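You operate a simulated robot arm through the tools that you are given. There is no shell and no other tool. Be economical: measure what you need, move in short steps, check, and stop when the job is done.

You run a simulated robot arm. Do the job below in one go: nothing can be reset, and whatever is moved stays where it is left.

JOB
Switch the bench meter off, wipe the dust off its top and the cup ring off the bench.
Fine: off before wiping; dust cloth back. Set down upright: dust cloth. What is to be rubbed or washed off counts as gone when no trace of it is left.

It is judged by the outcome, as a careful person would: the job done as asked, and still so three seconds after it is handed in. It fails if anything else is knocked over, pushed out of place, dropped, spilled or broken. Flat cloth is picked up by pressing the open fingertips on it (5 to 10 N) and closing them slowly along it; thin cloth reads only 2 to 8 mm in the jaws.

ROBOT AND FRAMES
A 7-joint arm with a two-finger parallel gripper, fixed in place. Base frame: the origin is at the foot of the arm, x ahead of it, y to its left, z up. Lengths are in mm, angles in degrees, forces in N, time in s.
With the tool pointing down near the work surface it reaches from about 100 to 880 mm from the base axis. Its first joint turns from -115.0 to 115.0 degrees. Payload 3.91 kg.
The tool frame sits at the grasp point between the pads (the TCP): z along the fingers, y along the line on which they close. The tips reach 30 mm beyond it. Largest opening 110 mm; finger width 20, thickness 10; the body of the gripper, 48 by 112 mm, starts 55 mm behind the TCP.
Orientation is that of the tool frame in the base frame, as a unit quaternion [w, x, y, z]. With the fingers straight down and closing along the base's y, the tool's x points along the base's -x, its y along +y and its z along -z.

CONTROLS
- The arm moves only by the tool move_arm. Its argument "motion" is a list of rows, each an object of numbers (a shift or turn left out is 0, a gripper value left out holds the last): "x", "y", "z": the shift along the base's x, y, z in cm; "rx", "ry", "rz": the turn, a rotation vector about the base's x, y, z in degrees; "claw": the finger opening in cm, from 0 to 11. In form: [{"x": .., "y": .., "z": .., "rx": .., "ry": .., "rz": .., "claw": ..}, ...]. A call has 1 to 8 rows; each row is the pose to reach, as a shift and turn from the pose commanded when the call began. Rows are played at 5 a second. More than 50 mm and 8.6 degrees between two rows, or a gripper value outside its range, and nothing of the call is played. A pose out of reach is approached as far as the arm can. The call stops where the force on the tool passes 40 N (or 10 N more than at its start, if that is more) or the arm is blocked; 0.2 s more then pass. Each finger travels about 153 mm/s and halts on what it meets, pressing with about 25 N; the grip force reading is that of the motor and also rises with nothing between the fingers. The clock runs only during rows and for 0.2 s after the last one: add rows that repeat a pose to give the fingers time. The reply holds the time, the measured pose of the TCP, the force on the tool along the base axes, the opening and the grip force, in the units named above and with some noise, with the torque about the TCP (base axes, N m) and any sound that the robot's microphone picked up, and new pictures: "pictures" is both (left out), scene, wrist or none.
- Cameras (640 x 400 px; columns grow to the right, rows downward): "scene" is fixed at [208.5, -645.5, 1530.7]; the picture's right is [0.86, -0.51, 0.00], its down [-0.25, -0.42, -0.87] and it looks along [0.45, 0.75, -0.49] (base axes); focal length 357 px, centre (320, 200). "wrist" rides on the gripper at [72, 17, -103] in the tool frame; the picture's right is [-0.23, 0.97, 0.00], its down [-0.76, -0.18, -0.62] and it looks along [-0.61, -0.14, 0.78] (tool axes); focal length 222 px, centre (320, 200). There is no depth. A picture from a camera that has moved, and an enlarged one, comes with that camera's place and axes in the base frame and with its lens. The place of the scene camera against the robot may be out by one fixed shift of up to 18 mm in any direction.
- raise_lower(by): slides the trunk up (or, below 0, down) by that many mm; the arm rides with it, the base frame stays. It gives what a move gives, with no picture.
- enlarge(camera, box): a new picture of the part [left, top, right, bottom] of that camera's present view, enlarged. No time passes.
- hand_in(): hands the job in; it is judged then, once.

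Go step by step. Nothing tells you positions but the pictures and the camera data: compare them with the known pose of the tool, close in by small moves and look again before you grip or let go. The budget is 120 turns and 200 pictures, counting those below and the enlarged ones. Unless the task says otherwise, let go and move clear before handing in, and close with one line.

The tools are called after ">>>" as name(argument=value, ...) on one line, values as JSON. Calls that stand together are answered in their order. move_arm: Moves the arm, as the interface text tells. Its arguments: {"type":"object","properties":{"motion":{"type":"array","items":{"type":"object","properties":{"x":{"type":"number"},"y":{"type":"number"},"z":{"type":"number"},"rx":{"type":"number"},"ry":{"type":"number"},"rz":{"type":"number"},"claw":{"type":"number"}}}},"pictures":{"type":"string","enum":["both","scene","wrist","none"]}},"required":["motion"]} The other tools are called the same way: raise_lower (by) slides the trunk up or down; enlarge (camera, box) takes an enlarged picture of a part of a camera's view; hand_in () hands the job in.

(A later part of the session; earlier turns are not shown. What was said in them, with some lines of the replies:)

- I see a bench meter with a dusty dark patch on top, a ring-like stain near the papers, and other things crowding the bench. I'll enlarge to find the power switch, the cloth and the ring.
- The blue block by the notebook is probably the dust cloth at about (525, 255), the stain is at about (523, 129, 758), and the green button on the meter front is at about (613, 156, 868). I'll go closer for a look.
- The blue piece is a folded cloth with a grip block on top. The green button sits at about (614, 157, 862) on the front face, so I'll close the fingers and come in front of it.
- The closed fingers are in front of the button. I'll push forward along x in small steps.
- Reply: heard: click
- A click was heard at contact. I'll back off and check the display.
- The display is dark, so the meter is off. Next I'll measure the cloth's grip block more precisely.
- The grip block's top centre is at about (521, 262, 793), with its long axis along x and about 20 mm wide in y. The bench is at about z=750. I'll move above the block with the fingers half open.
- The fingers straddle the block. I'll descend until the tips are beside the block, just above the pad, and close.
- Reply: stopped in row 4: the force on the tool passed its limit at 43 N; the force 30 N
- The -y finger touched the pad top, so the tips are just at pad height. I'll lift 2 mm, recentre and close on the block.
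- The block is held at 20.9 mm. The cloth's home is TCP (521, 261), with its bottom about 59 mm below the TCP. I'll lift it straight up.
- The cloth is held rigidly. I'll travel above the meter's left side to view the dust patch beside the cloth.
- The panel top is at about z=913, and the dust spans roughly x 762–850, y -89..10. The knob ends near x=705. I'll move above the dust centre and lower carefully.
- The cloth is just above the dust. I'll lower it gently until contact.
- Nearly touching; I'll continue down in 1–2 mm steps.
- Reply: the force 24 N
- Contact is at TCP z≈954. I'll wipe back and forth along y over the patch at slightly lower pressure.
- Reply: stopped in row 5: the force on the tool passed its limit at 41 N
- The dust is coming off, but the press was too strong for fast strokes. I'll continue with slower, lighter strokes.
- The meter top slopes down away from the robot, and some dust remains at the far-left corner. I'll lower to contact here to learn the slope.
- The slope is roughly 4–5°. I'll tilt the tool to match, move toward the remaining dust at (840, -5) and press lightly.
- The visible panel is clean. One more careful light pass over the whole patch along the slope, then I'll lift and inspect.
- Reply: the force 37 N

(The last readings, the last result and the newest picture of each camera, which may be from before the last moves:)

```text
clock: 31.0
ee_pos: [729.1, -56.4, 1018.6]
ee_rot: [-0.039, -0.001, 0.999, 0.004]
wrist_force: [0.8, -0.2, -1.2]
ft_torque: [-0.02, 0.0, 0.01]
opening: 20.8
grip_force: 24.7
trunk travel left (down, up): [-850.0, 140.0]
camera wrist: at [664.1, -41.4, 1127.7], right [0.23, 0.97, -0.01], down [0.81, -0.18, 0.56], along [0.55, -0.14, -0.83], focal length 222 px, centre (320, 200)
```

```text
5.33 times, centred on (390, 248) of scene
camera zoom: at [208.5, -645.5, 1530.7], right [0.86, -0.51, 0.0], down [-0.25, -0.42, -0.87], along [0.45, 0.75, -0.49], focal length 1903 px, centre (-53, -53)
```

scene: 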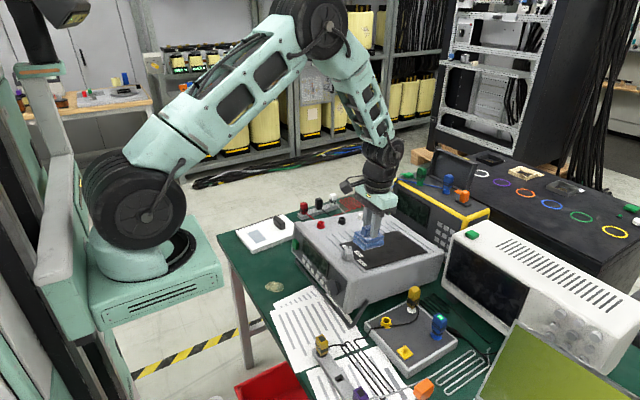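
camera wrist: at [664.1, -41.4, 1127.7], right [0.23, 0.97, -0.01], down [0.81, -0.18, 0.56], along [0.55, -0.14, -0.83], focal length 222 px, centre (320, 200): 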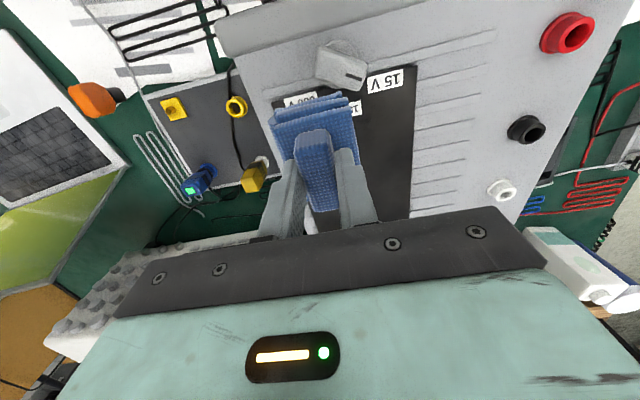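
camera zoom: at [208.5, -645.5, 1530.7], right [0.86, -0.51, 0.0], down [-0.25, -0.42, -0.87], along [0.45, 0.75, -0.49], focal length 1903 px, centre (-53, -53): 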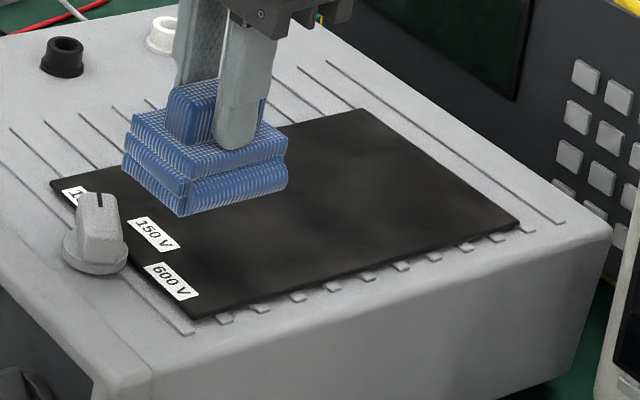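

The dust is gone. Next I'll level the tool and carry the cloth above the cup ring at about (524, 133).

>>> move_arm(motion=[{"x": -3, "y": 3, "z": 2, "ry": -2}, {"x": -6.5, "y": 6, "z": 2, "ry": -4.2}, {"x": -10, "y": 9, "z": 2, "ry": -4.2}, {"x": -13.5, "y": 12, "z": 2, "ry": -4.2}, {"x": -17, "y": 15.5, "z": 2, "ry": -4.2}, {"x": -20, "y": 18.6, "z": 2, "ry": -4.2}, {"x": -20, "y": 18.6, "z": 2, "ry": -4.2}])

>>> enlarge(camera="scene", box=[330, 210, 450, 285])

```text
clock: 32.6
ee_pos: [529.1, 128.9, 1037.0]
ee_rot: [0.0, 0.0, 1.0, 0.005]
wrist_force: [0.7, 0.3, 0.4]
ft_torque: [-0.01, 0.0, 0.01]
opening: 20.6
grip_force: 25.2
trunk travel left (down, up): [-850.0, 140.0]
camera wrist: at [457.0, 143.7, 1141.5], right [0.23, 0.97, 0.01], down [0.76, -0.18, 0.62], along [0.61, -0.14, -0.78], focal length 222 px, centre (320, 200)
```

scene: 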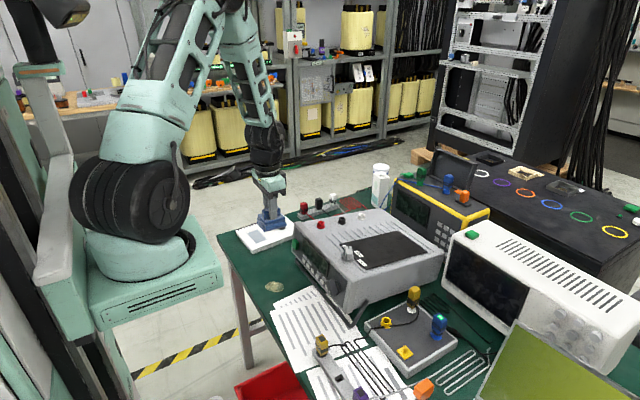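
wrist: 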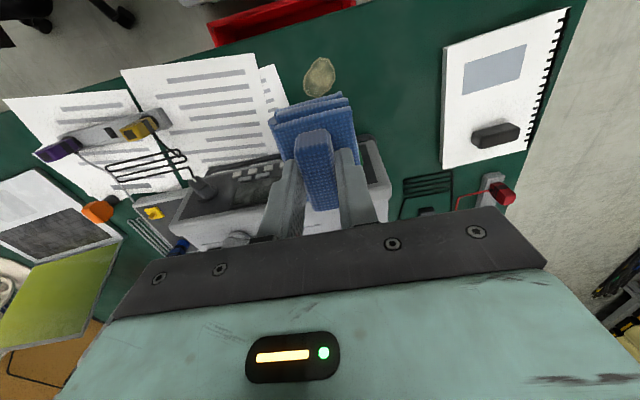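

```text
5.33 times, centred on (390, 248) of scene
camera zoom: at [208.5, -645.5, 1530.7], right [0.86, -0.51, 0.0], down [-0.25, -0.42, -0.87], along [0.45, 0.75, -0.49], focal length 1903 px, centre (-53, -53)
```

zoom: 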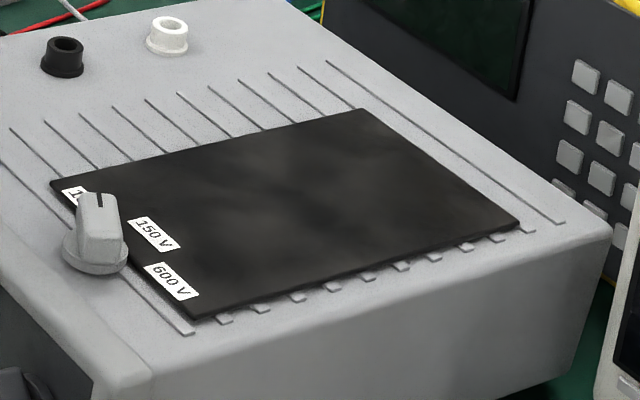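

The panel is clean. I'll lower above the ring now.

>>> move_arm(motion=[{"x": -0.4, "y": 0.2, "z": -5}, {"x": -0.4, "y": 0.2, "z": -10}, {"x": -0.4, "y": 0.2, "z": -15}, {"x": -0.4, "y": 0.2, "z": -19}, {"x": -0.4, "y": 0.2, "z": -21}, {"x": -0.4, "y": 0.2, "z": -22}, {"x": -0.4, "y": 0.2, "z": -22.4}])

>>> enlarge(camera="scene", box=[225, 220, 365, 320])

```text
refused: row 1 steps farther than a row can; nothing moved
```

```text
4.00 times, centred on (295, 270) of scene
camera zoom: at [208.5, -645.5, 1530.7], right [0.86, -0.51, 0.0], down [-0.25, -0.42, -0.87], along [0.45, 0.75, -0.49], focal length 1427 px, centre (420, -80)
```

zoom: 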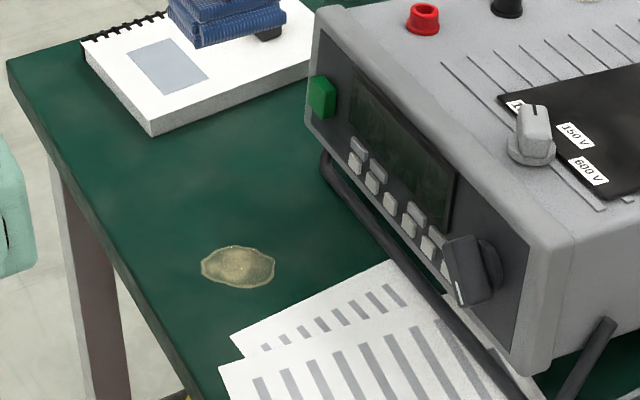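

>>> move_arm(motion=[{"x": -0.4, "y": 0.2, "z": -4.5}, {"x": -0.4, "y": 0.2, "z": -9}, {"x": -0.4, "y": 0.2, "z": -13.5}, {"x": -0.4, "y": 0.2, "z": -18}, {"x": -0.4, "y": 0.2, "z": -20.5}, {"x": -0.4, "y": 0.2, "z": -21.6}, {"x": -0.4, "y": 0.2, "z": -22}])

>>> enlarge(camera="scene", box=[225, 220, 365, 320])

```text
clock: 34.2
ee_pos: [525.9, 132.1, 820.7]
ee_rot: [0.0, 0.0, 1.0, 0.005]
wrist_force: [0.5, -0.2, -0.3]
ft_torque: [-0.01, 0.02, 0.01]
opening: 20.6
grip_force: 25.1
trunk travel left (down, up): [-850.0, 140.0]
camera wrist: at [452.5, 147.8, 923.8], right [0.23, 0.97, 0.01], down [0.76, -0.18, 0.62], along [0.61, -0.13, -0.78], focal length 222 px, centre (320, 200)
```

scene: 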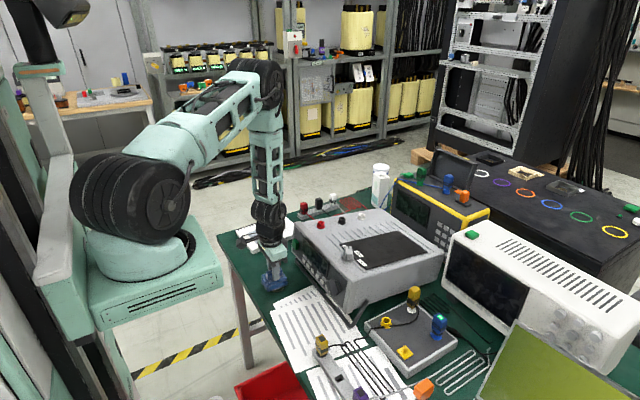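
wrist: 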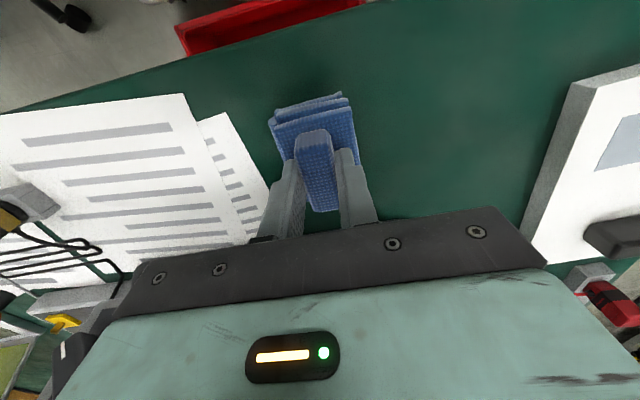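

```text
4.00 times, centred on (295, 270) of scene
camera zoom: at [208.5, -645.5, 1530.7], right [0.86, -0.51, 0.0], down [-0.25, -0.42, -0.87], along [0.45, 0.75, -0.49], focal length 1427 px, centre (420, -80)
```

zoom: 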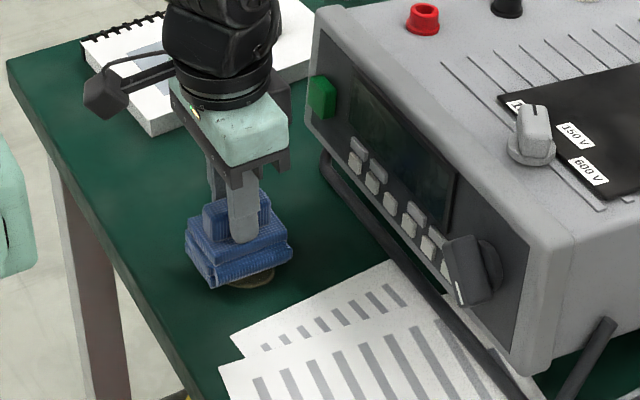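

>>> move_arm(motion=[{"z": -0.4}, {"z": -0.7}, {"z": -0.9}, {"z": -1.0}, {"z": -1.1}], pictures="none")

```text
clock: 35.4
ee_pos: [524.6, 133.9, 810.7]
ee_rot: [0.0, -0.001, 1.0, 0.004]
wrist_force: [-6.0, -0.3, 32.5]
ft_torque: [-0.33, -0.37, -0.01]
opening: 21.4
grip_force: 25.0
trunk travel left (down, up): [-850.0, 140.0]
```

Contact. I'll ease the pressure and rub in small strokes.

>>> move_arm(motion=[{"z": 0.09}, {"x": 0.6, "z": 0.09}, {"x": 1.2, "z": 0.09}, {"x": 1.2, "y": 0.8, "z": 0.09}, {"x": 0.4, "y": 0.8, "z": 0.09}, {"x": -0.4, "y": 0.8, "z": 0.09}, {"x": -1.0, "y": 0.8, "z": 0.09}, {"x": -1.0, "y": 0, "z": 0.09}], pictures="none")

>>> move_arm(motion=[{"y": -0.8}, {"x": 0.7, "y": -1}, {"x": 1.4, "y": -1}, {"x": 2.0, "y": -1}, {"x": 2.0, "y": -0.2}, {"x": 1.3, "y": 0}, {"x": 0.6, "y": 0}], pictures="none")

```text
clock: 37.2
ee_pos: [513.3, 133.1, 810.5]
ee_rot: [0.0, -0.002, 1.0, 0.005]
wrist_force: [-0.4, 8.1, 16.5]
ft_torque: [0.15, -0.26, 0.13]
opening: 20.7
grip_force: 24.5
trunk travel left (down, up): [-850.0, 140.0]
```

```text
clock: 38.8
ee_pos: [524.1, 134.4, 810.0]
ee_rot: [0.001, 0.0, 1.0, 0.004]
wrist_force: [7.2, 0.4, 17.3]
ft_torque: [-0.3, -0.12, 0.11]
opening: 20.6
grip_force: 25.1
trunk travel left (down, up): [-850.0, 140.0]
```

Good steady pressure. I'll lift and look.

>>> move_arm(motion=[{"z": 3}, {"z": 7}, {"z": 11, "y": 2}, {"z": 13, "y": 6}])

>>> enlarge(camera="scene", box=[245, 260, 315, 310])

>>> enlarge(camera="wrist", box=[180, 60, 330, 180])

```text
clock: 39.8
ee_pos: [523.1, 192.5, 938.5]
ee_rot: [-0.001, 0.0, 1.0, 0.004]
wrist_force: [0.0, 0.5, -0.4]
ft_torque: [0.0, 0.04, -0.01]
opening: 21.0
grip_force: 25.3
trunk travel left (down, up): [-850.0, 140.0]
camera wrist: at [450.0, 207.5, 1041.7], right [0.23, 0.97, 0.01], down [0.76, -0.18, 0.62], along [0.61, -0.14, -0.78], focal length 222 px, centre (320, 200)
```

scene: 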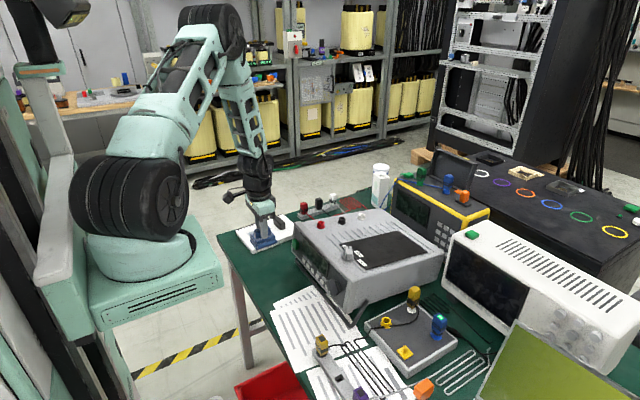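
wrist: 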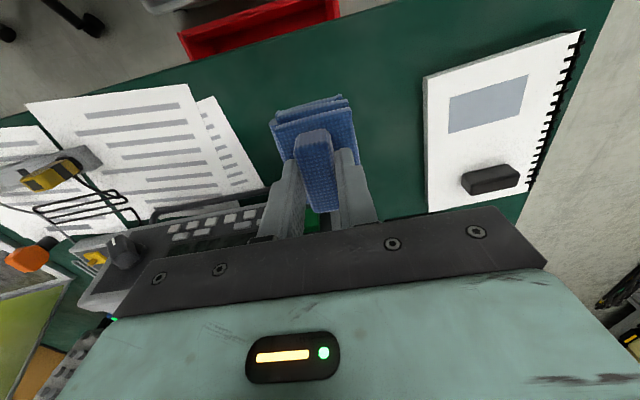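

```text
8.00 times, centred on (280, 285) of scene
camera zoom: at [208.5, -645.5, 1530.7], right [0.86, -0.51, 0.0], down [-0.25, -0.42, -0.87], along [0.45, 0.75, -0.49], focal length 2855 px, centre (640, -480)
```

zoom: 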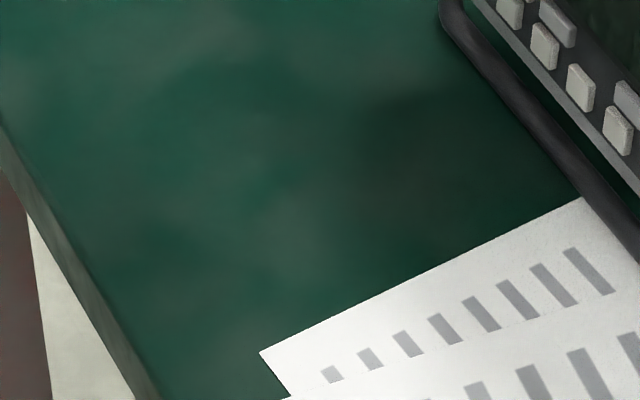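

```text
3.33 times, centred on (255, 120) of wrist
camera zoom: at [450.0, 207.5, 1041.7], right [0.23, 0.97, 0.01], down [0.76, -0.18, 0.62], along [0.61, -0.14, -0.78], focal length 740 px, centre (537, 467)
```

zoom: 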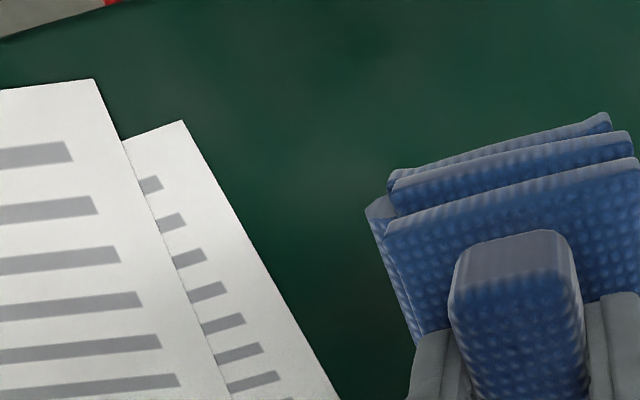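

The ring is gone without a trace. I'll take the cloth back above its home at (521, 261) and check the panel closely.

>>> enlarge(camera="scene", box=[345, 225, 435, 275])

>>> move_arm(motion=[{"x": -0.1, "y": 3.5}, {"x": -0.2, "y": 6.9}, {"x": -0.2, "y": 6.9, "z": -4}, {"x": -0.2, "y": 6.9, "z": -8}, {"x": -0.2, "y": 6.9, "z": -11}, {"x": -0.2, "y": 6.9, "z": -12}])

>>> enlarge(camera="scene", box=[225, 210, 325, 290])

```text
7.11 times, centred on (390, 250) of scene
camera zoom: at [208.5, -645.5, 1530.7], right [0.86, -0.51, 0.0], down [-0.25, -0.42, -0.87], along [0.45, 0.75, -0.49], focal length 2538 px, centre (-178, -156)
```

zoom: 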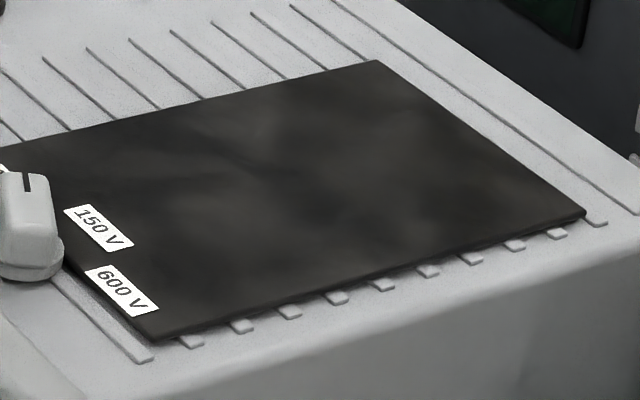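

```text
clock: 41.2
ee_pos: [519.2, 261.5, 820.7]
ee_rot: [0.0, -0.001, 1.0, 0.004]
wrist_force: [-1.1, -0.2, -0.4]
ft_torque: [0.0, 0.0, -0.01]
opening: 20.9
grip_force: 25.1
trunk travel left (down, up): [-850.0, 140.0]
camera wrist: at [447.3, 276.6, 923.6], right [0.23, 0.97, 0.01], down [0.76, -0.18, 0.62], along [0.61, -0.13, -0.78], focal length 222 px, centre (320, 200)
```

scene: 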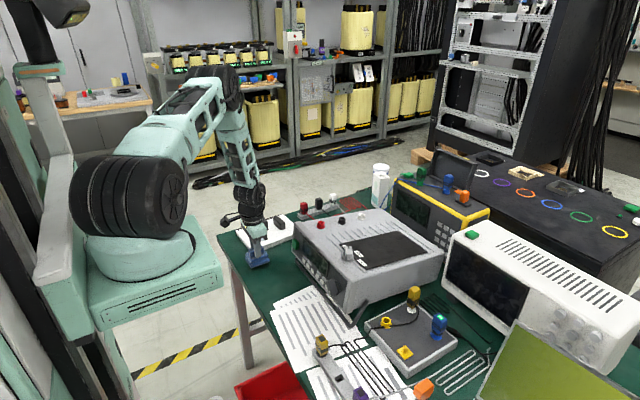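
wrist: 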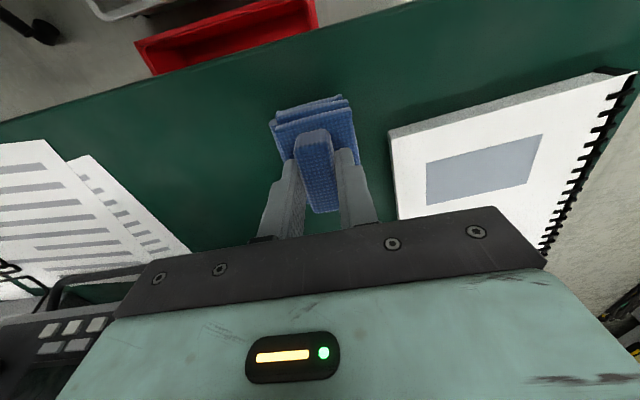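

```text
5.00 times, centred on (275, 250) of scene
camera zoom: at [208.5, -645.5, 1530.7], right [0.86, -0.51, 0.0], down [-0.25, -0.42, -0.87], along [0.45, 0.75, -0.49], focal length 1784 px, centre (545, -50)
```

zoom: 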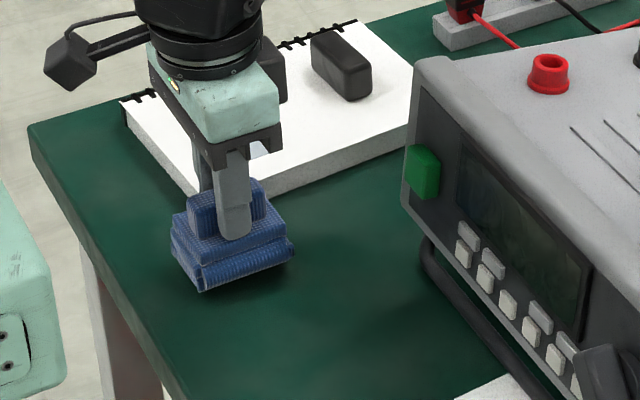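

The panel shows only its own mottled texture, and the cloth is over its home spot. I'll set it down and open slowly.

>>> move_arm(motion=[{"z": -0.4, "x": 0.1}, {"z": -0.7, "x": 0.1}, {"z": -0.9, "x": 0.1}, {"z": -1.0, "x": 0.1}], pictures="none")

```text
clock: 42.2
ee_pos: [521.6, 262.1, 809.0]
ee_rot: [0.0, 0.0, 1.0, 0.004]
wrist_force: [-0.4, -0.7, 2.0]
ft_torque: [-0.07, 0.02, -0.02]
opening: 21.1
grip_force: 25.7
trunk travel left (down, up): [-850.0, 140.0]
```

>>> move_arm(motion=[{"claw": 2.4}, {"claw": 3.0}, {"claw": 4.2}, {"claw": 4.2, "z": 0.5}, {"claw": 4.2, "z": 4}, {"claw": 4.2, "z": 8}, {"claw": 4.2, "z": 12}, {"claw": 4.2, "z": 16}])

>>> enlarge(camera="wrist", box=[200, 50, 420, 210])

>>> enlarge(camera="scene", box=[235, 200, 355, 300])

```text
clock: 44.0
ee_pos: [521.0, 262.5, 969.3]
ee_rot: [0.0, -0.001, 1.0, 0.003]
wrist_force: [1.5, 0.1, -0.5]
ft_torque: [0.01, -0.01, -0.01]
opening: 41.8
grip_force: 0.1
trunk travel left (down, up): [-850.0, 140.0]
camera wrist: at [448.7, 277.0, 1074.1], right [0.23, 0.97, 0.01], down [0.76, -0.18, 0.62], along [0.61, -0.14, -0.78], focal length 222 px, centre (320, 200)
```

scene: 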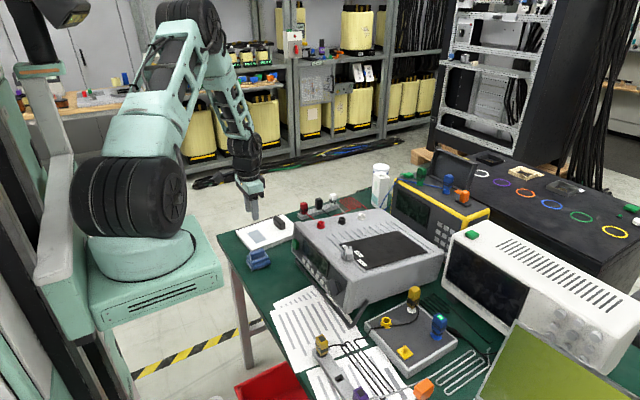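
wrist: 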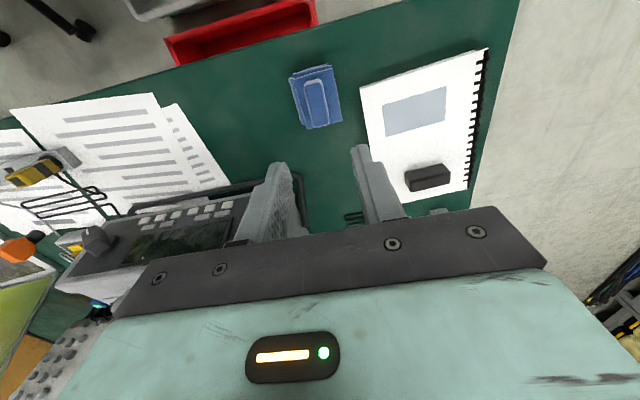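

```text
2.50 times, centred on (310, 130) of wrist
camera zoom: at [448.7, 277.0, 1074.1], right [0.23, 0.97, 0.01], down [0.76, -0.18, 0.62], along [0.61, -0.14, -0.78], focal length 555 px, centre (345, 375)
```

zoom: 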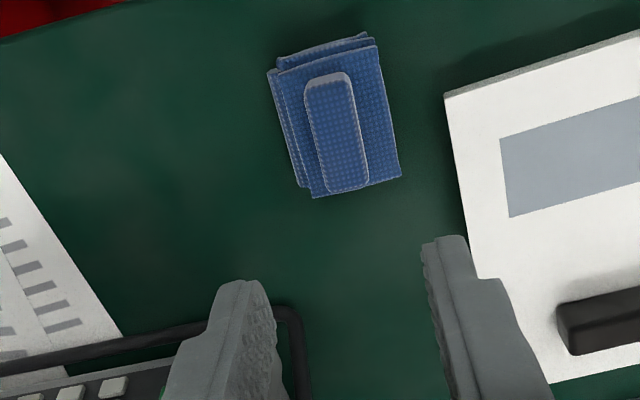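

```text
4.00 times, centred on (295, 250) of scene
camera zoom: at [208.5, -645.5, 1530.7], right [0.86, -0.51, 0.0], down [-0.25, -0.42, -0.87], along [0.45, 0.75, -0.49], focal length 1427 px, centre (420, 0)
```

zoom: 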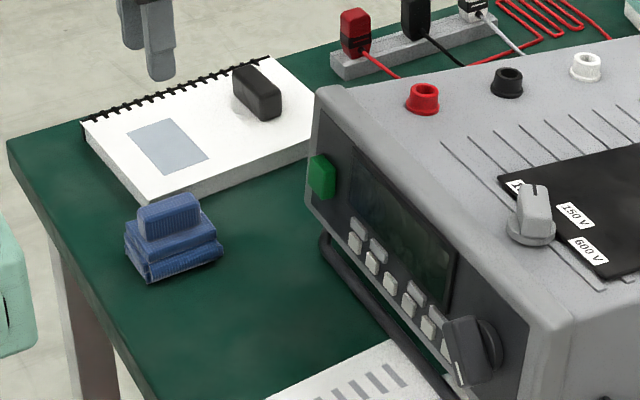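

The meter is off, the dust and the ring are gone, and the cloth stands upright at its original place with the arm clear. I'm handing in.

>>> hand_in()

```text
The job is handed in.
```

The meter is off, its top and the bench are wiped clean, and the dust cloth is back upright in its place.
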